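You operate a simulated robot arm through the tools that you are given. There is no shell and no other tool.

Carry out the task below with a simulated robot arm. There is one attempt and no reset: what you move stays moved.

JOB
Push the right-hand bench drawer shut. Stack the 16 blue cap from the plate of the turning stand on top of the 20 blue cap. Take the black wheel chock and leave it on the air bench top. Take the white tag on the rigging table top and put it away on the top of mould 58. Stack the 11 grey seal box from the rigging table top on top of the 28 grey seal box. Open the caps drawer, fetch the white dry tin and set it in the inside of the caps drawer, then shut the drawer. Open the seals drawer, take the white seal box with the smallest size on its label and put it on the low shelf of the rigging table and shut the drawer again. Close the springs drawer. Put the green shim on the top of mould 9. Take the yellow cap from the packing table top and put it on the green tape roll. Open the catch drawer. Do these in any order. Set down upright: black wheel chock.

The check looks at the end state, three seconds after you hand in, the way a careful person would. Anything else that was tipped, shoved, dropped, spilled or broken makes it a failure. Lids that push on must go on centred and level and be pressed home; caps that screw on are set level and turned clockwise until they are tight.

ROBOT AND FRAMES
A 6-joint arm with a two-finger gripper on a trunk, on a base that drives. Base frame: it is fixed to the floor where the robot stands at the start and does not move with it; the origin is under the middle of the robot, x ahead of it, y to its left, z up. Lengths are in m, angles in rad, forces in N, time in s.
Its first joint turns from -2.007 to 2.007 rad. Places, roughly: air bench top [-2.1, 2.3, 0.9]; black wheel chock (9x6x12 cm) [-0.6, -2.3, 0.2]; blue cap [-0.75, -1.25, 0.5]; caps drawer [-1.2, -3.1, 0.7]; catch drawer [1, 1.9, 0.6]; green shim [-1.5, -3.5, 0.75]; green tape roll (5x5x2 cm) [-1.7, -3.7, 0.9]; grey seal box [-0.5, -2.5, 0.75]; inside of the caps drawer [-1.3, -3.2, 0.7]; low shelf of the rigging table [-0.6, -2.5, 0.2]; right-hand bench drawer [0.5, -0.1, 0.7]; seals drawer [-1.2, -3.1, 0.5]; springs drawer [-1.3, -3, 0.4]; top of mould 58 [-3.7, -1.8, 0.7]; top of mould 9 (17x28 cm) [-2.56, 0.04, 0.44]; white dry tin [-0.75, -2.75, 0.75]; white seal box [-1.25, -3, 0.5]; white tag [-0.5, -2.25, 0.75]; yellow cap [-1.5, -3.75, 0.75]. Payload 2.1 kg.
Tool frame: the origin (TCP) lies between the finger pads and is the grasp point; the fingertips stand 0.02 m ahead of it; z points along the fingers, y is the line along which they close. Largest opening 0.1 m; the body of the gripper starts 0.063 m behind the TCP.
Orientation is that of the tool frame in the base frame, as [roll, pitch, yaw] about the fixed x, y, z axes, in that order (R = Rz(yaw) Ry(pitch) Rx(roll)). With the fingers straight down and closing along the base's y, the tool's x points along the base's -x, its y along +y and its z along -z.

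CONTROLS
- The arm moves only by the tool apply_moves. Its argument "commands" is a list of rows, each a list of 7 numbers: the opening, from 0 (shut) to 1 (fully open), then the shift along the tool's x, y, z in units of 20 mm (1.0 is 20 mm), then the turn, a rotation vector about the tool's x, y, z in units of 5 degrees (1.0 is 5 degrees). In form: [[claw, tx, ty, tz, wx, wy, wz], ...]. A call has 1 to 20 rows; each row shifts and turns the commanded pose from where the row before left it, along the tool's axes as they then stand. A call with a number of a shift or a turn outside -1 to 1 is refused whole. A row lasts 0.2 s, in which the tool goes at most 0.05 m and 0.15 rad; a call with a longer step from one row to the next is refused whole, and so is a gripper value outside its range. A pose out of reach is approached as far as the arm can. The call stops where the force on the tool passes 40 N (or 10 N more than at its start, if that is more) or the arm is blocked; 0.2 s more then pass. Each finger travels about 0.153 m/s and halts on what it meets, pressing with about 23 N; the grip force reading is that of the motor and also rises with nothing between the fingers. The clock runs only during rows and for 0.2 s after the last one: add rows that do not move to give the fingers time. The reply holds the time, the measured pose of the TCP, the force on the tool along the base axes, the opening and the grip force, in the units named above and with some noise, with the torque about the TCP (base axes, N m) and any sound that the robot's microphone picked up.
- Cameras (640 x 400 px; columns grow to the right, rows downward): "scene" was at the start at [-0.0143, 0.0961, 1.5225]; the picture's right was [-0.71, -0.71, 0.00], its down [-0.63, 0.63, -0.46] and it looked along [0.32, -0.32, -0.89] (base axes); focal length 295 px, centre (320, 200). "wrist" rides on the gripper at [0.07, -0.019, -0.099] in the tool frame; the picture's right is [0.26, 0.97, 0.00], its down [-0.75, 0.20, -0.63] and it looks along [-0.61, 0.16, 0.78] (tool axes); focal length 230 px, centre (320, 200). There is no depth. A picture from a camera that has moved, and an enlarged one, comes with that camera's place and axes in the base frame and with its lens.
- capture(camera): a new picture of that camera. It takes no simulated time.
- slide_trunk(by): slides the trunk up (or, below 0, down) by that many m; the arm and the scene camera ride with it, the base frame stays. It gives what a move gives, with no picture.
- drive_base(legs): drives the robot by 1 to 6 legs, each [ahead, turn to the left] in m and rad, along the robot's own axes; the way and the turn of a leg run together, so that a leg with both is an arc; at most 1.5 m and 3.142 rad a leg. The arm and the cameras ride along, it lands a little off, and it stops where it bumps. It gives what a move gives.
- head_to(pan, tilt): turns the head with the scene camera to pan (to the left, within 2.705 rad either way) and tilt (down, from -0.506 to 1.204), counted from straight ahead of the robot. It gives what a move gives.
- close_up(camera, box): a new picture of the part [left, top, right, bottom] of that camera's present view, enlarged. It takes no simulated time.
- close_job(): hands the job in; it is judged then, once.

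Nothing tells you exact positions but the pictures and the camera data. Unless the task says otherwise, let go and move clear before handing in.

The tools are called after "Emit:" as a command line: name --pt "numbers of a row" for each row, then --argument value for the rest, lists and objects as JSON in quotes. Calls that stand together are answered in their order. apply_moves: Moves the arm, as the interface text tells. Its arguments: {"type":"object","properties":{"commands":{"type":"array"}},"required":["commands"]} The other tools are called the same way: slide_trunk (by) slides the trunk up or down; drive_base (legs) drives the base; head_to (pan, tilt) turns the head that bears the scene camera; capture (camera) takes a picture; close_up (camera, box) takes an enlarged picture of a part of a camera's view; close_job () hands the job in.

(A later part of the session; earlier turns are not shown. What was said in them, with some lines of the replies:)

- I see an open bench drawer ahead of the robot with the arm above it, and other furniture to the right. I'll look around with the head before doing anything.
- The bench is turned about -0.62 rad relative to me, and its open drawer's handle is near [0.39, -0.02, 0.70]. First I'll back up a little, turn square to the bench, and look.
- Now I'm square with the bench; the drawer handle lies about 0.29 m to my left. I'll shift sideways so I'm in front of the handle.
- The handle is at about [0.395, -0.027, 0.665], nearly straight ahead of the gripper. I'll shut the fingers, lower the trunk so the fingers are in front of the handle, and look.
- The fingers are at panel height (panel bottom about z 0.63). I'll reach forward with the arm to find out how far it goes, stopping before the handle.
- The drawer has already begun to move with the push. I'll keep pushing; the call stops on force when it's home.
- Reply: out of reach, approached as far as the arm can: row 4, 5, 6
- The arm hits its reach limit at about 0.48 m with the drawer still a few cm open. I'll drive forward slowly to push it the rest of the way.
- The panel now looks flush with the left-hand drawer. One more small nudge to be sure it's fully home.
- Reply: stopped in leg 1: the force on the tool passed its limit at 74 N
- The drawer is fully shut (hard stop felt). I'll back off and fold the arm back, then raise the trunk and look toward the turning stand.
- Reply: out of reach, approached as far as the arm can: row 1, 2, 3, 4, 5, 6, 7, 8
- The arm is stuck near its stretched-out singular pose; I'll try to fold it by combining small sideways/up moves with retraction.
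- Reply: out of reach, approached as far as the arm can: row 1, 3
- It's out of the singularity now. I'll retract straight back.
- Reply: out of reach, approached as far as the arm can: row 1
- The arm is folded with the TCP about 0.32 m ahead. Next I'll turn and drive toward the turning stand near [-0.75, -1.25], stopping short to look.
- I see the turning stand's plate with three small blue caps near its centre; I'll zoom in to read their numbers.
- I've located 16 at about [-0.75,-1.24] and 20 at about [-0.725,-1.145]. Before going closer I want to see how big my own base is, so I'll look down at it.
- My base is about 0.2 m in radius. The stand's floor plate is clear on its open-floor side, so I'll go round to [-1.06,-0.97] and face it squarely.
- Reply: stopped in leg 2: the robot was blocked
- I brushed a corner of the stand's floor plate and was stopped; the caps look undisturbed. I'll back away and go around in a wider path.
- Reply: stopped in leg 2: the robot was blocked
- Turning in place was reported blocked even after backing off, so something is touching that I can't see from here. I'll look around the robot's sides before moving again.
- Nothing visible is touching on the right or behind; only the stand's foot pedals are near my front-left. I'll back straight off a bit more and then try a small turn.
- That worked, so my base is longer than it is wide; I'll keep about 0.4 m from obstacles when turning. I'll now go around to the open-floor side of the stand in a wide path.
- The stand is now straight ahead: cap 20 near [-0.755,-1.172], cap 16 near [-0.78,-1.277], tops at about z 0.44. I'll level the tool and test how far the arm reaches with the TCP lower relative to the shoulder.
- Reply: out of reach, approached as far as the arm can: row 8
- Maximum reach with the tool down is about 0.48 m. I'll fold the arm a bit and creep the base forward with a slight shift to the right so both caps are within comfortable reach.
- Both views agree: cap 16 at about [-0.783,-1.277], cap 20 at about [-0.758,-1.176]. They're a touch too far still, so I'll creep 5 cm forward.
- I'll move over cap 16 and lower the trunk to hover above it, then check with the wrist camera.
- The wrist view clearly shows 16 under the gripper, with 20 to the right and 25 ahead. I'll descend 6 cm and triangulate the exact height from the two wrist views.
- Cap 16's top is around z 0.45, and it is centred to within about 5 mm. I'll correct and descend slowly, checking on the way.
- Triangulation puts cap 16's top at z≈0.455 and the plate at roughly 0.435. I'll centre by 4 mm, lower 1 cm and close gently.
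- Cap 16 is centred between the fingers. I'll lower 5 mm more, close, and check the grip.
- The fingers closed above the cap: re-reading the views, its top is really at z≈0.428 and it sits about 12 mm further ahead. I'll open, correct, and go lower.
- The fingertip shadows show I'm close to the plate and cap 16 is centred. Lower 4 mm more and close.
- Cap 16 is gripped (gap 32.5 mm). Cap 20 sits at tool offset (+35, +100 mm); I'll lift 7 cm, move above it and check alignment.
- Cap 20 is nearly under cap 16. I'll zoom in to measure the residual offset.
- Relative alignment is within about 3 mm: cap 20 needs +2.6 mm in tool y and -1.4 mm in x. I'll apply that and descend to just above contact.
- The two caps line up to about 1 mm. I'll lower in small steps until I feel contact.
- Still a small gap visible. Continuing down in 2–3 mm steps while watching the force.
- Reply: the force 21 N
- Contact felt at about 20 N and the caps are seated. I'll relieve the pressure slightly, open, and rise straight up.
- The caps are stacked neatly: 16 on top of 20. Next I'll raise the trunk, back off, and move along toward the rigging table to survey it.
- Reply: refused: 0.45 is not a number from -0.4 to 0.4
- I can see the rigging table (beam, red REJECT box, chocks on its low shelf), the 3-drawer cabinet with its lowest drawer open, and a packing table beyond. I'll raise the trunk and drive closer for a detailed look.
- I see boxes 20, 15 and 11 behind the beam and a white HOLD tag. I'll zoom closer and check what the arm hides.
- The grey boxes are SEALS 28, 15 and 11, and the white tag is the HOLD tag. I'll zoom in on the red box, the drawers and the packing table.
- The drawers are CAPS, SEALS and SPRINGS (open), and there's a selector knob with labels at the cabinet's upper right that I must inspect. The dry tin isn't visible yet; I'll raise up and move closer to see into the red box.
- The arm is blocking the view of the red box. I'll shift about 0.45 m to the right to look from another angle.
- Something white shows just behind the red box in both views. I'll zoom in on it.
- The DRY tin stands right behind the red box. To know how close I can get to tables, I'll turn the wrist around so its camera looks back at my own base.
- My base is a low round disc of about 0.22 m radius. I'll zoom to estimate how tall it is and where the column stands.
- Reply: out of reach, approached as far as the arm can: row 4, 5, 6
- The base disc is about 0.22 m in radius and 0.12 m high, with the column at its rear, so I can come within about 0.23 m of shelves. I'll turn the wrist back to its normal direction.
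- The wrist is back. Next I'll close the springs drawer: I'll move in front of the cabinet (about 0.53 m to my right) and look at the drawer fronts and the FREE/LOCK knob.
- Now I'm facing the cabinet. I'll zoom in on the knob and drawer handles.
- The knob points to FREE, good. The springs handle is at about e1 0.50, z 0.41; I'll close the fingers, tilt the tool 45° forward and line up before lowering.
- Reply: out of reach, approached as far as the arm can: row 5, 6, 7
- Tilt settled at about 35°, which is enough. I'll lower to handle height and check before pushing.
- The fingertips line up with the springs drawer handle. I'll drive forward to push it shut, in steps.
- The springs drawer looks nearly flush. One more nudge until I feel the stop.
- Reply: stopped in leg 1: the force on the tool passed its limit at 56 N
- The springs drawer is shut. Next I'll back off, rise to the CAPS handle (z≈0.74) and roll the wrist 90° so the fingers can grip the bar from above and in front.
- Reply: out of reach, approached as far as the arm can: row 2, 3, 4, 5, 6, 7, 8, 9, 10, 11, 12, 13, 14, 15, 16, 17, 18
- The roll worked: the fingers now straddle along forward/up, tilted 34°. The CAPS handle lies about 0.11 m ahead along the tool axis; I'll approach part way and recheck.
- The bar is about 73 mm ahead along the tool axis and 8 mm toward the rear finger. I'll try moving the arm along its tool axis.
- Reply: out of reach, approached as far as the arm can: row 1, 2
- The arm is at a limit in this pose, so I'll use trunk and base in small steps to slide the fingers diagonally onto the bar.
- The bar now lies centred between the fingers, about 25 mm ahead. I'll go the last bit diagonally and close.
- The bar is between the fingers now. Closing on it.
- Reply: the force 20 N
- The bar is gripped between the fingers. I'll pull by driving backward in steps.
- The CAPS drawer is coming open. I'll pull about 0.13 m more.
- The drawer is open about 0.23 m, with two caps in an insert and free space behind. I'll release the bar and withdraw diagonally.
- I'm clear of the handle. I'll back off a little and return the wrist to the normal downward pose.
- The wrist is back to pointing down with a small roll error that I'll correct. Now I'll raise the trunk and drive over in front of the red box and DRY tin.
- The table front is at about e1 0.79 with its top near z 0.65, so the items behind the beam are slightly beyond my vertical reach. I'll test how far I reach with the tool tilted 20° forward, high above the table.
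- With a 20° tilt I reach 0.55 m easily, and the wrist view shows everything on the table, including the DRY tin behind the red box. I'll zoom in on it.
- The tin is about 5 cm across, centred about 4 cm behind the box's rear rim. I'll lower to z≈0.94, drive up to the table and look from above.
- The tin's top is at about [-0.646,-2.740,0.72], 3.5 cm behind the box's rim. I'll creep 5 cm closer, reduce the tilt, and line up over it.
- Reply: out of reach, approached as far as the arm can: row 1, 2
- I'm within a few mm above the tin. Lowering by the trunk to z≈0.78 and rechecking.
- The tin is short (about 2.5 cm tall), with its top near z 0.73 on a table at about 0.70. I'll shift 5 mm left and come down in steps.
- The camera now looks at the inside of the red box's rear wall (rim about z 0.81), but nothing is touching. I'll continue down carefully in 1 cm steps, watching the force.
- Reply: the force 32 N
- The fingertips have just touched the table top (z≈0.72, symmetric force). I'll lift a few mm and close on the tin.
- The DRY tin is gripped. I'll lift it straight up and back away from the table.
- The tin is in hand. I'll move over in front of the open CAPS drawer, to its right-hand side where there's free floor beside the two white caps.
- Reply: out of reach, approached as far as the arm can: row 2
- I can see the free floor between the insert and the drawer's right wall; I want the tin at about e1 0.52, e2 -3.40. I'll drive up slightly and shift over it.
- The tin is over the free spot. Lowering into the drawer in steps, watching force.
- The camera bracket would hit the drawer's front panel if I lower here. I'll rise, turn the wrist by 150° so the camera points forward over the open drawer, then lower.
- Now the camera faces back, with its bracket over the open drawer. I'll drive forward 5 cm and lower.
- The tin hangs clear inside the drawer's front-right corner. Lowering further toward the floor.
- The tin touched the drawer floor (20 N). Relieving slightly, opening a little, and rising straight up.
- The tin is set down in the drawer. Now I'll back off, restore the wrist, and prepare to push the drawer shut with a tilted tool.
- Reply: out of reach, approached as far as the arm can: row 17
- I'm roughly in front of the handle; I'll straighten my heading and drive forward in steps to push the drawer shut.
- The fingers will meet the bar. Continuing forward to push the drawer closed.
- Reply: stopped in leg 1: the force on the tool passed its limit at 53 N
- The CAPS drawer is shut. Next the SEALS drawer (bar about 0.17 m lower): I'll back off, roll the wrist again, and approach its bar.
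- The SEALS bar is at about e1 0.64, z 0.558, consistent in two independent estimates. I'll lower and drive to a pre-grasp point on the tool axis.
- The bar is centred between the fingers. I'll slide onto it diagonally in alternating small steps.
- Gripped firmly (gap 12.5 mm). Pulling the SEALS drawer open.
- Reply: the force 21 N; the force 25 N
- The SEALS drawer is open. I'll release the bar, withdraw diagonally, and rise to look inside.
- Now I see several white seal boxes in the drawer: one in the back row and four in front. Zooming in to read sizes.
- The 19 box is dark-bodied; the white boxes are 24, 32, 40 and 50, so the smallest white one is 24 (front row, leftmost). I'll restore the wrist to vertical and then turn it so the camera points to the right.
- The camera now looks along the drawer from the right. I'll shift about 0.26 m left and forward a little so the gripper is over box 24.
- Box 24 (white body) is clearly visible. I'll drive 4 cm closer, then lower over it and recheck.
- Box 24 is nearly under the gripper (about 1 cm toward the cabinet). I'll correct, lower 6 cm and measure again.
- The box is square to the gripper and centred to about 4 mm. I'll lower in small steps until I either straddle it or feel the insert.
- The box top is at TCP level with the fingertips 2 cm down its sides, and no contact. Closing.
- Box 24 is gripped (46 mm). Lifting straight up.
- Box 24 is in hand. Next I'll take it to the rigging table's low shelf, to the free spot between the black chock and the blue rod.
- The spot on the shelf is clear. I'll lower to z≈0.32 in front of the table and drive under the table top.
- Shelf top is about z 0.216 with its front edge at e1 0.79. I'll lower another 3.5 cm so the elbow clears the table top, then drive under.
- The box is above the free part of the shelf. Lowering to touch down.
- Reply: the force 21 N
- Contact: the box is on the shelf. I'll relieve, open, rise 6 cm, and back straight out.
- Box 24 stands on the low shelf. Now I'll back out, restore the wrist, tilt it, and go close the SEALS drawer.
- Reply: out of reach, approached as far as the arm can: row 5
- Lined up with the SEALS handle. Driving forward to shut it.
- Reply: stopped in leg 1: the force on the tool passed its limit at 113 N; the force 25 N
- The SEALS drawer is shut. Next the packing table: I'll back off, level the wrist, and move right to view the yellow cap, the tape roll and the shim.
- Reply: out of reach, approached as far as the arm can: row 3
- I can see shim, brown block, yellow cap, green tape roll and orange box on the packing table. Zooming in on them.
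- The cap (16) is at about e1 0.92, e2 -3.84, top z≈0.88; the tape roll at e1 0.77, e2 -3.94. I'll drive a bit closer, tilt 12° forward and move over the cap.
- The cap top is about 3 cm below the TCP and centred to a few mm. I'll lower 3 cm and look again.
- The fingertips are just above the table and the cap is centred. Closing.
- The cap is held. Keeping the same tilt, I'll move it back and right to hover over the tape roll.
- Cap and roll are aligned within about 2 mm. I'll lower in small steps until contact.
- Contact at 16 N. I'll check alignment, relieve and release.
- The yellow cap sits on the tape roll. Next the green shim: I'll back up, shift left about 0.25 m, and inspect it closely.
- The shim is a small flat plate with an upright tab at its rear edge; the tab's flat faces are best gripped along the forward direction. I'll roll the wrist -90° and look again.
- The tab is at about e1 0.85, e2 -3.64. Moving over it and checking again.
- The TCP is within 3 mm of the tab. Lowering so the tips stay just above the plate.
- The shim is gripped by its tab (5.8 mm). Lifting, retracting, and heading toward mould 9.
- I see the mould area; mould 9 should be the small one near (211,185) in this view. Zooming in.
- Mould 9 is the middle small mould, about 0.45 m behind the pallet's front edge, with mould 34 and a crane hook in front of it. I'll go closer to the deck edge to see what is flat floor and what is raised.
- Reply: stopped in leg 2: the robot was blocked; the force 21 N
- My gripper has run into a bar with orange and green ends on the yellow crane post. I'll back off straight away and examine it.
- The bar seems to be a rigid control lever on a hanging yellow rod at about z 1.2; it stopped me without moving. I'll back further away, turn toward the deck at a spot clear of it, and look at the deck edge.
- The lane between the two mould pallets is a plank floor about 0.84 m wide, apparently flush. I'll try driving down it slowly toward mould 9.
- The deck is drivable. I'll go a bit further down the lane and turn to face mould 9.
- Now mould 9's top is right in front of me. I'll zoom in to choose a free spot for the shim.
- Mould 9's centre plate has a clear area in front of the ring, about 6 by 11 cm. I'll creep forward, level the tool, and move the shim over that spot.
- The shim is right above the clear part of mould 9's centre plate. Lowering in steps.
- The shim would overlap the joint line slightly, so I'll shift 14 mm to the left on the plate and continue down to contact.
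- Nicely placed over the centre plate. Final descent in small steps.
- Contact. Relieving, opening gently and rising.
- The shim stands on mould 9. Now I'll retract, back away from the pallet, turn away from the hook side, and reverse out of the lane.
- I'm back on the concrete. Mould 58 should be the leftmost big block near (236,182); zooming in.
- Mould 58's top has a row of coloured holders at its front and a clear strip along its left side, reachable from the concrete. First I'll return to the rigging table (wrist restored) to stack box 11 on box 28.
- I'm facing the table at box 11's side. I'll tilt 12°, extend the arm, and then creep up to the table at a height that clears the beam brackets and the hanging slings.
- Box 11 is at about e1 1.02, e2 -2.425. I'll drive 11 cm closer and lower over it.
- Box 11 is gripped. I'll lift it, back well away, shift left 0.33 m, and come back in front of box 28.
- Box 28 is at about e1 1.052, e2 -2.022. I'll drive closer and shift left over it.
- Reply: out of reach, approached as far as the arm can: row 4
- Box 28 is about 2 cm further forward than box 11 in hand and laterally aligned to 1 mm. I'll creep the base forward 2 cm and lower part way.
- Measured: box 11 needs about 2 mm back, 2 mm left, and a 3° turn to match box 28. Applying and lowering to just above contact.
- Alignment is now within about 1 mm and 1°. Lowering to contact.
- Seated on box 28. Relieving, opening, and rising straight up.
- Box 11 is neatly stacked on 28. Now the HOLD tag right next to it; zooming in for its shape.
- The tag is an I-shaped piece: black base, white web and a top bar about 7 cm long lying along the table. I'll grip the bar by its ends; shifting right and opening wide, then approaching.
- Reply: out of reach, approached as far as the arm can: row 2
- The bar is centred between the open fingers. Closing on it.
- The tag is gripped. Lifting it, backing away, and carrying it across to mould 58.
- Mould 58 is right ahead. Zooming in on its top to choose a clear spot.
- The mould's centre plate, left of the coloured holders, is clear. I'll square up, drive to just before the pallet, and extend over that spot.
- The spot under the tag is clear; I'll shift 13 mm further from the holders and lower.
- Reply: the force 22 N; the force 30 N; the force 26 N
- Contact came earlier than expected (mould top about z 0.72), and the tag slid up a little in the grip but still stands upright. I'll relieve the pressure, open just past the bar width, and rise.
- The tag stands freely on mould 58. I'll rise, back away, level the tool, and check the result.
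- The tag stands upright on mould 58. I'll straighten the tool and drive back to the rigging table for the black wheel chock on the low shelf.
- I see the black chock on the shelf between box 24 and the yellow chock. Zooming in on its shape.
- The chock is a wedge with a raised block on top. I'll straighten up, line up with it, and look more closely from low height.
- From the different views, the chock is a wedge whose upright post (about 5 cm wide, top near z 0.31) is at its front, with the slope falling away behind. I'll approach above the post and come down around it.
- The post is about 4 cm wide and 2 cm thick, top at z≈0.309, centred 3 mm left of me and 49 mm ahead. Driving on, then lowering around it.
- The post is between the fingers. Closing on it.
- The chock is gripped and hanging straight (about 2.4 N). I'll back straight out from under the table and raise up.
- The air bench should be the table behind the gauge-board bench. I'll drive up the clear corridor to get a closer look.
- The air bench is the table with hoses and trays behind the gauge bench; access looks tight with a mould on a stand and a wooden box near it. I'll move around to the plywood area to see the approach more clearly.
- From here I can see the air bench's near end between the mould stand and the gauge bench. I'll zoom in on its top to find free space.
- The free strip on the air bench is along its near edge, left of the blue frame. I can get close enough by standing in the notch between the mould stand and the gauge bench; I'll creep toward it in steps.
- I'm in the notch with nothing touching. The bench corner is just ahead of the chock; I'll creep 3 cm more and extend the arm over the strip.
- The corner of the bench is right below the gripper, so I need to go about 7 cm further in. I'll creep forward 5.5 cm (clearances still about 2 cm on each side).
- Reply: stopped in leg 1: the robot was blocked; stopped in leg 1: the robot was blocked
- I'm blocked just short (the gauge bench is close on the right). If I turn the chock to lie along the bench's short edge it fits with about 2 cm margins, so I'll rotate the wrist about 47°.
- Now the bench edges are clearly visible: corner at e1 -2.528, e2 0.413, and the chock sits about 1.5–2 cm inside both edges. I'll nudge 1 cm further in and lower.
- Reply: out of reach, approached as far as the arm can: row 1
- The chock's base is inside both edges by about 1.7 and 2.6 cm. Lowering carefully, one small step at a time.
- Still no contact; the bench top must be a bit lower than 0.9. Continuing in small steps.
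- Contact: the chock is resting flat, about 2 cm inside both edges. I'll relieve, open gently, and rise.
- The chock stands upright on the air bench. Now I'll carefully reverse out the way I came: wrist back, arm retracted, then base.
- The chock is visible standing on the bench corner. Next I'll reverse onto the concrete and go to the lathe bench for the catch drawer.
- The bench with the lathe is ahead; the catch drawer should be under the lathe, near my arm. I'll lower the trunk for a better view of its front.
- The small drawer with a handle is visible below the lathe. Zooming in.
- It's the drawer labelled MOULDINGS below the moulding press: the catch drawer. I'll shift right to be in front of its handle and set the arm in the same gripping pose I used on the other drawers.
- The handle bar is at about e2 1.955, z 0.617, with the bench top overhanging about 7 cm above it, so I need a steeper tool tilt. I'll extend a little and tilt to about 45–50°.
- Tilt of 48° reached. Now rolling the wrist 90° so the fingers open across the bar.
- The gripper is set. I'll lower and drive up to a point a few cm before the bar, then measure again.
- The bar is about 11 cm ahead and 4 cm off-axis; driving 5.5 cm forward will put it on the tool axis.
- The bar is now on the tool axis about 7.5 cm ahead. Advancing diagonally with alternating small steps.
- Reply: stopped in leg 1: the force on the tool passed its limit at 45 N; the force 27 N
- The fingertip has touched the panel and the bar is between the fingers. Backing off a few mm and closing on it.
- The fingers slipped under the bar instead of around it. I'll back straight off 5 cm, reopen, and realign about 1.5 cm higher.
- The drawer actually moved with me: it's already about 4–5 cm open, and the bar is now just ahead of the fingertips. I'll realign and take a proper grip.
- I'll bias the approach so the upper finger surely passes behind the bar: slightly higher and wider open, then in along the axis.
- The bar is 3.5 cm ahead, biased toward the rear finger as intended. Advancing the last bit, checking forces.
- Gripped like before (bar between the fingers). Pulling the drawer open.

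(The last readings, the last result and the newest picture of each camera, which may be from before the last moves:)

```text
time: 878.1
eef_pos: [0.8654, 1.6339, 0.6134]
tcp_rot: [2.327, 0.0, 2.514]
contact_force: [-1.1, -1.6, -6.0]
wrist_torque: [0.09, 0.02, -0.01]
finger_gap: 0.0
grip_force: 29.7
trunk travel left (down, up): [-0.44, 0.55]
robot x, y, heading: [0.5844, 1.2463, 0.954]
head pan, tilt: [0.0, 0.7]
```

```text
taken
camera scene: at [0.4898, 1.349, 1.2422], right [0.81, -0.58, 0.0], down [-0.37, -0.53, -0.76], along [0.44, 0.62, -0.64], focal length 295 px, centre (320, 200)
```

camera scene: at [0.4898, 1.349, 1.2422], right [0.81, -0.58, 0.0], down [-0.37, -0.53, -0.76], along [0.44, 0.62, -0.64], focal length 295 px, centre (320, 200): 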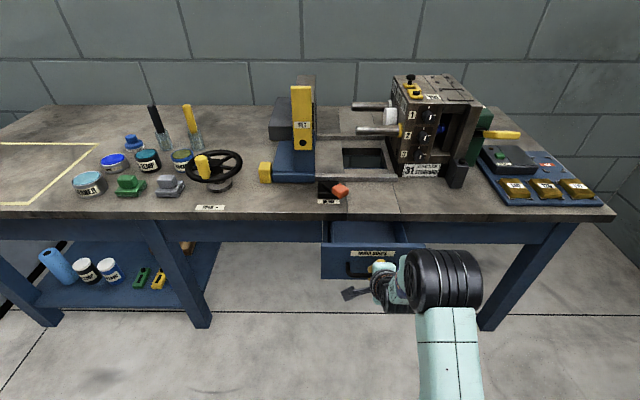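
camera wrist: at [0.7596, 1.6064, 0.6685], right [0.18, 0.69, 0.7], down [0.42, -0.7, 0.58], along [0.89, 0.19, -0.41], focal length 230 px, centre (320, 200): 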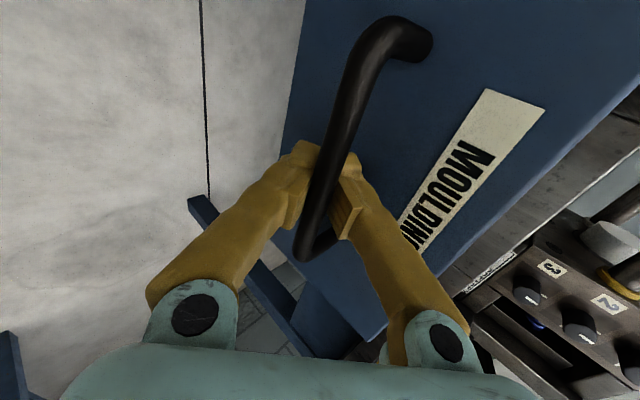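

The drawer is coming out. Continuing to pull.

Emit:
drive_base --legs '[[-0.12, 0]]'

Emit:
capture --camera "wrist"

Emit:
capture --camera "scene"

```text
time: 879.4
eef_pos: [0.7958, 1.5352, 0.6134]
tcp_rot: [2.327, -0.001, 2.517]
contact_force: [-0.5, -0.9, -4.9]
wrist_torque: [0.1, 0.02, -0.02]
finger_gap: 0.0
grip_force: 29.4
trunk travel left (down, up): [-0.44, 0.55]
robot x, y, heading: [0.5155, 1.1491, 0.959]
head pan, tilt: [0.0, 0.7]
```

```text
taken
camera wrist: at [0.6891, 1.5087, 0.6684], right [0.18, 0.69, 0.7], down [0.42, -0.7, 0.58], along [0.89, 0.19, -0.41], focal length 230 px, centre (320, 200)
```

wrist: 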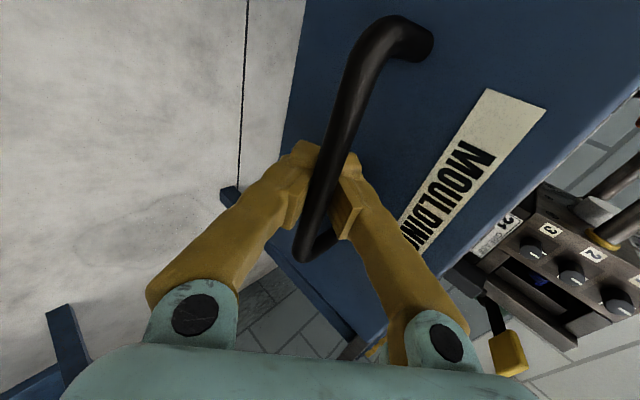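

```text
taken
camera scene: at [0.4201, 1.2508, 1.2422], right [0.82, -0.58, 0.0], down [-0.37, -0.53, -0.76], along [0.44, 0.62, -0.64], focal length 295 px, centre (320, 200)
```

scene: 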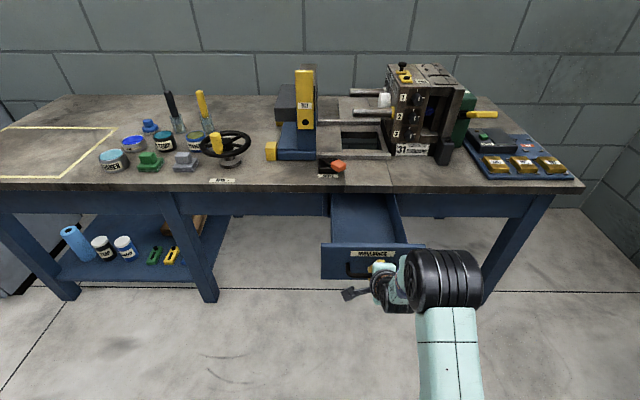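

The drawer is about 25 cm open. I'll pull a few cm further to be sure it counts as open.

Emit:
drive_base --legs '[[-0.05, 0]]'

Emit:
capture --camera "scene"

```text
time: 880.3
eef_pos: [0.7664, 1.4961, 0.6131]
tcp_rot: [2.329, 0.001, 2.517]
contact_force: [-0.6, -1.3, -3.9]
wrist_torque: [0.04, 0.02, -0.03]
finger_gap: 0.0001
grip_force: 29.6
trunk travel left (down, up): [-0.44, 0.55]
robot x, y, heading: [0.488, 1.1072, 0.953]
head pan, tilt: [0.0, 0.7]
```

```text
taken
camera scene: at [0.3919, 1.2109, 1.2422], right [0.82, -0.58, 0.0], down [-0.37, -0.53, -0.76], along [0.44, 0.62, -0.64], focal length 295 px, centre (320, 200)
```

scene: 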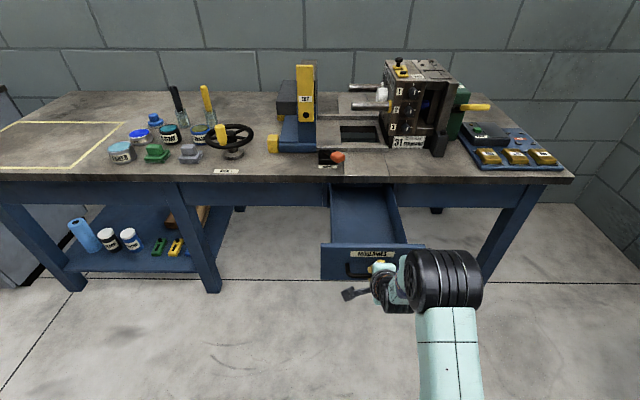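

The catch drawer is open about 30 cm. The closed fingers are hooked behind the bar from above, so I'll ease forward, lift straight up out of it, and back away.

Emit:
drive_base --legs '[[0.008, 0]]'

Emit:
slide_trunk --by 0.03

Emit:
capture --camera "wrist"

Emit:
slide_trunk --by 0.1

Emit:
capture --camera "scene"

```text
time: 881.0
eef_pos: [0.7716, 1.5035, 0.6141]
tcp_rot: [2.329, 0.002, 2.517]
contact_force: [0.1, -0.7, -2.2]
wrist_torque: [0.04, -0.02, 0.01]
finger_gap: 0.0
grip_force: 29.7
trunk travel left (down, up): [-0.44, 0.55]
robot x, y, heading: [0.496, 1.1135, 0.952]
head pan, tilt: [0.0, 0.7]
```

```text
time: 881.5
eef_pos: [0.7689, 1.4987, 0.6145]
tcp_rot: [2.36, 0.0, 2.516]
contact_force: [-0.5, 1.5, -16.1]
wrist_torque: [0.12, 0.01, -0.06]
finger_gap: 0.0058
grip_force: 29.3
trunk travel left (down, up): [-0.449, 0.541]
robot x, y, heading: [0.4958, 1.1113, 0.961]
head pan, tilt: [0.0, 0.7]
stopped: the force on the tool passed its limit at 53 N (the readings are from after the stop); the commanded pose is now the measured one
```

```text
taken
camera wrist: at [0.6633, 1.472, 0.6721], right [0.19, 0.71, 0.68], down [0.43, -0.68, 0.59], along [0.88, 0.18, -0.44], focal length 230 px, centre (320, 200)
```

wrist: 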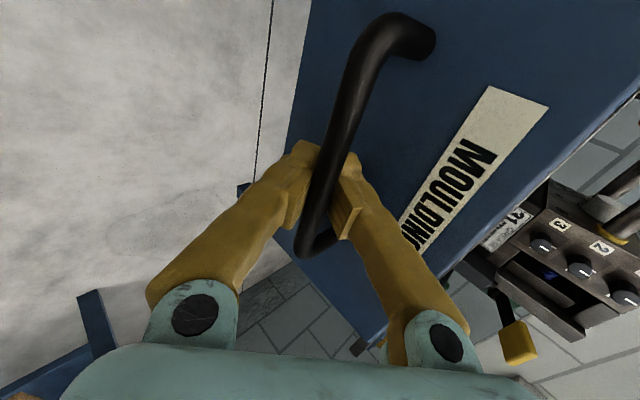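

```text
time: 881.9
eef_pos: [0.7661, 1.4937, 0.6146]
tcp_rot: [2.384, 0.0, 2.516]
contact_force: [-0.9, 1.2, -19.9]
wrist_torque: [0.14, -0.01, -0.15]
finger_gap: 0.0059
grip_force: 29.9
trunk travel left (down, up): [-0.455, 0.535]
robot x, y, heading: [0.4933, 1.1157, 0.956]
head pan, tilt: [0.0, 0.7]
stopped: the force on the tool passed its limit at 53 N (the readings are from after the stop); the commanded pose is now the measured one
```

```text
taken
camera scene: at [0.3975, 1.2192, 1.2576], right [0.82, -0.58, 0.0], down [-0.37, -0.53, -0.76], along [0.44, 0.62, -0.65], focal length 295 px, centre (320, 200)
```

scene: 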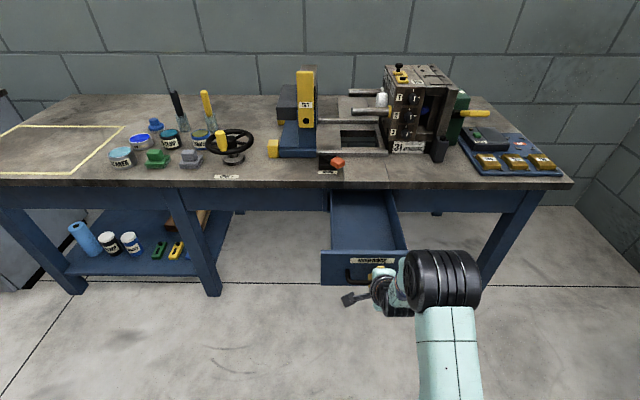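

Lifting is resisted, so the bar is actually held between the fingers. I'll undo the lift, open the fingers and withdraw along the tool axis.

Emit:
slide_trunk --by -0.012

Emit:
apply_moves --pt "0.2 0 0 0 0 0 0" --pt "0.36 0 0 0 0 0 0" --pt "0.4 0 0 0 0 0 0"

Emit:
capture --camera "wrist"

```text
time: 882.5
eef_pos: [0.7671, 1.4952, 0.6068]
tcp_rot: [2.369, -0.001, 2.513]
contact_force: [0.9, 2.5, 2.5]
wrist_torque: [-0.03, 0.04, -0.05]
finger_gap: 0.0001
grip_force: 29.3
trunk travel left (down, up): [-0.443, 0.547]
robot x, y, heading: [0.4973, 1.1144, 0.954]
head pan, tilt: [0.0, 0.7]
```

```text
time: 883.3
eef_pos: [0.7668, 1.4935, 0.6059]
tcp_rot: [2.372, -0.001, 2.515]
contact_force: [-2.0, -2.3, -1.1]
wrist_torque: [-0.01, -0.01, -0.04]
finger_gap: 0.0381
grip_force: 0.1
trunk travel left (down, up): [-0.443, 0.547]
robot x, y, heading: [0.4927, 1.1196, 0.954]
head pan, tilt: [0.0, 0.7]
```

```text
taken
camera wrist: at [0.6614, 1.4691, 0.6644], right [0.2, 0.71, 0.67], down [0.44, -0.68, 0.59], along [0.88, 0.18, -0.44], focal length 230 px, centre (320, 200)
```

wrist: 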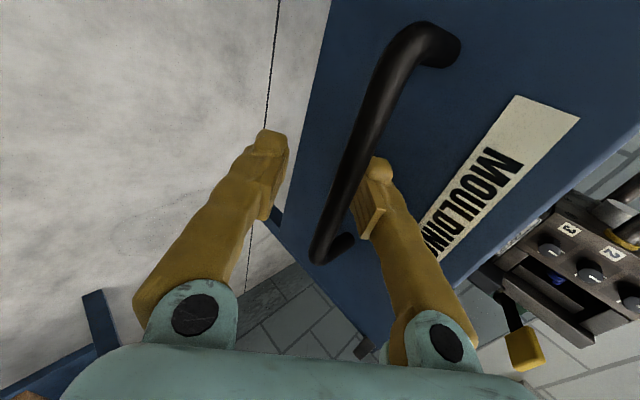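

Emit:
drive_base --legs '[[-0.01, 0]]'

Emit:
slide_trunk --by 0.009

Emit:
drive_base --legs '[[-0.012, 0]]'

Emit:
slide_trunk --by 0.01

Emit:
capture --camera "wrist"

```text
time: 884.0
eef_pos: [0.7607, 1.4863, 0.6059]
tcp_rot: [2.372, 0.0, 2.516]
contact_force: [-0.7, 0.5, 0.4]
wrist_torque: [-0.01, 0.01, 0.0]
finger_gap: 0.0401
grip_force: 0.0
trunk travel left (down, up): [-0.443, 0.547]
robot x, y, heading: [0.4899, 1.1073, 0.955]
head pan, tilt: [0.0, 0.7]
```

```text
time: 884.6
eef_pos: [0.762, 1.4861, 0.6148]
tcp_rot: [2.371, -0.001, 2.517]
contact_force: [-0.2, 0.1, 0.0]
wrist_torque: [0.06, -0.04, -0.01]
finger_gap: 0.04
grip_force: 0.0
trunk travel left (down, up): [-0.452, 0.538]
robot x, y, heading: [0.49, 1.1035, 0.952]
head pan, tilt: [0.0, 0.7]
```

```text
time: 885.3
eef_pos: [0.7538, 1.4771, 0.6145]
tcp_rot: [2.373, 0.0, 2.515]
contact_force: [0.0, -0.2, 0.2]
wrist_torque: [0.0, 0.01, 0.0]
finger_gap: 0.0398
grip_force: 0.1
trunk travel left (down, up): [-0.452, 0.538]
robot x, y, heading: [0.4808, 1.0974, 0.95]
head pan, tilt: [0.0, 0.7]
```

```text
time: 885.9
eef_pos: [0.754, 1.4774, 0.6243]
tcp_rot: [2.371, -0.001, 2.515]
contact_force: [0.1, -0.1, 0.4]
wrist_torque: [0.01, -0.03, -0.03]
finger_gap: 0.0401
grip_force: 0.0
trunk travel left (down, up): [-0.462, 0.528]
robot x, y, heading: [0.483, 1.0954, 0.949]
head pan, tilt: [0.0, 0.7]
```

```text
taken
camera wrist: at [0.6487, 1.4514, 0.6833], right [0.2, 0.71, 0.67], down [0.44, -0.68, 0.59], along [0.88, 0.18, -0.45], focal length 230 px, centre (320, 200)
```

wrist: 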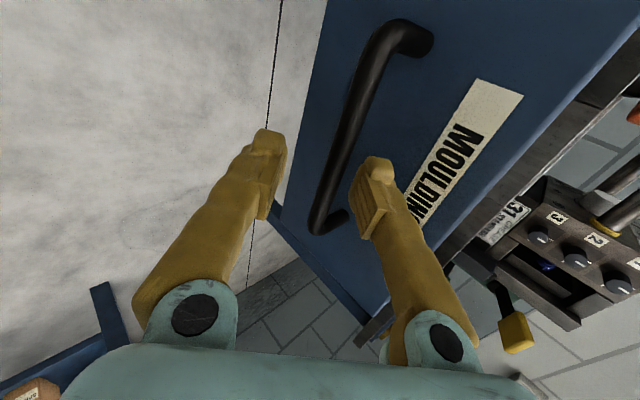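

Free of the handle. Backing away further and checking the drawer and bench.

Emit:
drive_base --legs '[[-0.25, 0]]'

Emit:
slide_trunk --by 0.35

Emit:
capture --camera "scene"

Emit:
close_up --camera "scene" --box '[260, 100, 460, 260]'

```text
time: 887.7
eef_pos: [0.6108, 1.2748, 0.6249]
tcp_rot: [2.372, 0.002, 2.521]
contact_force: [-0.3, -0.1, 0.4]
wrist_torque: [0.01, 0.02, -0.04]
finger_gap: 0.0399
grip_force: 0.1
trunk travel left (down, up): [-0.462, 0.528]
robot x, y, heading: [0.3425, 0.8988, 0.959]
head pan, tilt: [0.0, 0.7]
```

```text
time: 891.1
eef_pos: [0.6094, 1.2748, 0.9754]
tcp_rot: [2.37, 0.0, 2.52]
contact_force: [-0.4, 0.0, -0.1]
wrist_torque: [-0.03, 0.03, -0.01]
finger_gap: 0.04
grip_force: 0.0
trunk travel left (down, up): [-0.812, 0.178]
robot x, y, heading: [0.3394, 0.8935, 0.957]
head pan, tilt: [0.0, 0.7]
```

```text
taken
camera scene: at [0.2402, 0.9959, 1.6145], right [0.82, -0.57, 0.0], down [-0.37, -0.53, -0.76], along [0.44, 0.63, -0.64], focal length 295 px, centre (320, 200)
```

scene: 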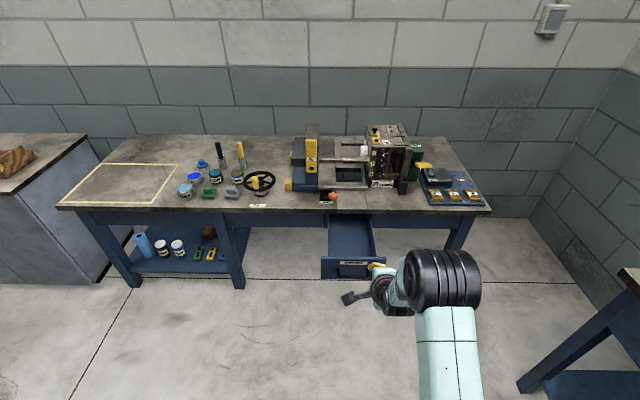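

```text
2.50 times, centred on (360, 180) of scene
camera zoom: at [0.2402, 0.9959, 1.6145], right [0.82, -0.57, 0.0], down [-0.37, -0.53, -0.76], along [0.44, 0.63, -0.64], focal length 737 px, centre (220, 250)
```

zoom: 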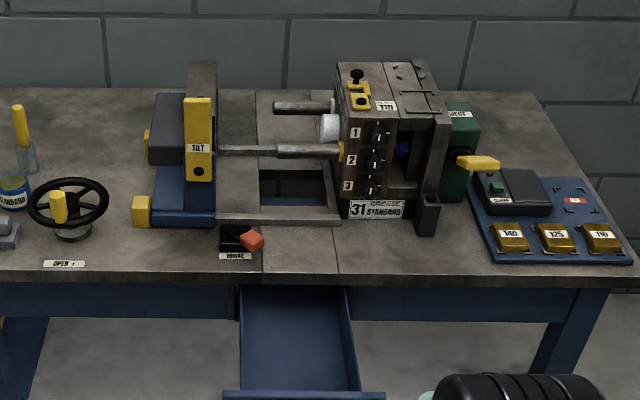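

Everything on the list is done; the catch drawer stands open and nothing on this bench was disturbed. Before handing in, I'll look around to verify the other results.

Emit:
head_to --pan -1.7 --tilt 0.5

Emit:
capture --camera "scene"

Emit:
head_to --pan -2.6 --tilt 0.4

Emit:
capture --camera "scene"

Emit:
head_to --pan 1.6 --tilt 0.3

Emit:
capture --camera "scene"

```text
time: 892.9
eef_pos: [0.6099, 1.2756, 0.975]
tcp_rot: [2.372, 0.0, 2.521]
contact_force: [-0.4, 0.4, -0.3]
wrist_torque: [0.01, 0.0, 0.01]
finger_gap: 0.0397
grip_force: 0.0
trunk travel left (down, up): [-0.812, 0.178]
robot x, y, heading: [0.3398, 0.8972, 0.957]
head pan, tilt: [-1.7, 0.499]
```

```text
taken
camera scene: at [0.2587, 0.865, 1.6323], right [-0.67, -0.74, 0.0], down [-0.35, 0.32, -0.88], along [0.65, -0.59, -0.48], focal length 295 px, centre (320, 200)
```

scene: 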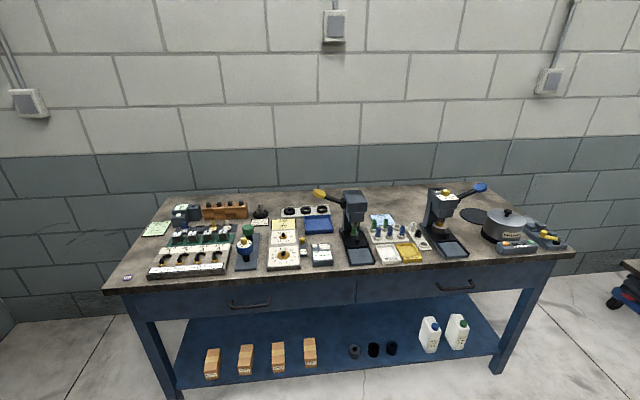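

```text
time: 894.1
eef_pos: [0.6099, 1.2755, 0.9756]
tcp_rot: [2.37, 0.0, 2.521]
contact_force: [-0.1, -0.2, 0.8]
wrist_torque: [0.01, 0.01, 0.02]
finger_gap: 0.04
grip_force: 0.1
trunk travel left (down, up): [-0.812, 0.178]
robot x, y, heading: [0.3388, 0.8959, 0.964]
head pan, tilt: [-2.601, 0.4]
```

```text
taken
camera scene: at [0.185, 0.8339, 1.6414], right [-1.0, 0.07, 0.0], down [0.03, 0.39, -0.92], along [-0.06, -0.92, -0.39], focal length 295 px, centre (320, 200)
```

scene: 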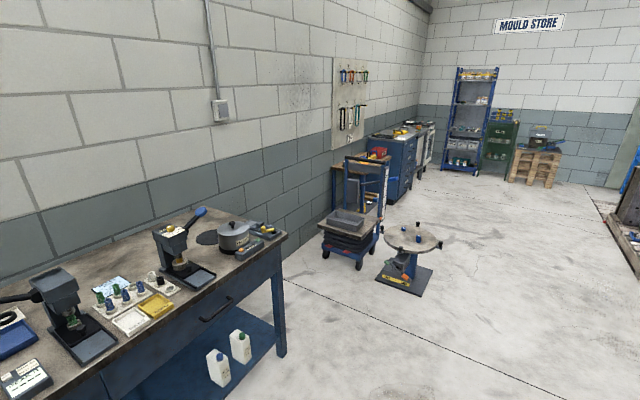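

```text
time: 897.5
eef_pos: [0.6104, 1.2748, 0.9753]
tcp_rot: [2.371, 0.001, 2.522]
contact_force: [0.2, 0.2, 0.0]
wrist_torque: [0.05, -0.05, 0.02]
finger_gap: 0.0401
grip_force: 0.0
trunk travel left (down, up): [-0.812, 0.178]
robot x, y, heading: [0.3346, 0.8916, 0.961]
head pan, tilt: [1.6, 0.3]
```

```text
taken
camera scene: at [0.1134, 0.9777, 1.6506], right [0.55, 0.84, 0.0], down [0.25, -0.16, -0.96], along [-0.8, 0.53, -0.3], focal length 295 px, centre (320, 200)
```

scene: 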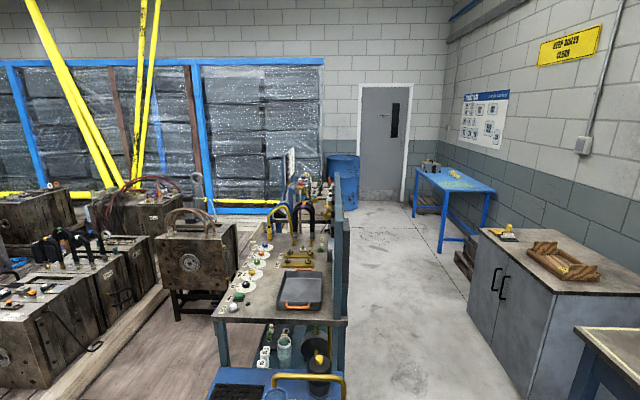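

All tasks check out: both bench drawers flush, the cap stack still on the stand, cabinet drawers shut, and my gripper is empty and clear. Handing the job in.

Emit:
close_job

```text
The job is handed in.
```

I've finished all eleven tasks and handed the job in; the check's result isn't back yet.

- **Bench:** the right-hand drawer is pushed fully shut.
- **Turning stand:** the 16 blue cap is stacked on the 20 blue cap.
- **Rigging table:** the 11 grey seal box is on the 28. White seal box 24, the smallest white one, is on the low shelf. I took the 19 in that drawer to be a grey box, since its body is dark.
- **Drawer cabinet:** the springs drawer is closed. The dry tin is set inside the caps drawer, and the caps and seals drawers are shut again.
- **Packing table:** the yellow cap sits on the green tape roll.
- **Moulds:** the green shim is on mould 9 and the white HOLD tag is on mould 58. I put the tag on the open plate, not in the empty white holder beside it.
- **Air bench:** the black wheel chock stands upright about 2 cm in from the near corner.
- **Catch drawer:** this is the one labelled MOULDINGS. It is open about 30 cm.

The robot bumped things a few times:

- It touched the turning stand's floor plate or pedal.
- The arm ran into the control lever on the yellow crane rod with about 20 N.
- The base was stopped twice in the gap beside the air bench, probably by the gauge bench.

None of these looked shifted afterwards, but I couldn't confirm the crane lever's original position.

I couldn't see the dry tin after its drawer closed, and I didn't go back for a close look at the mould and table placements. I did look at each one after letting go.
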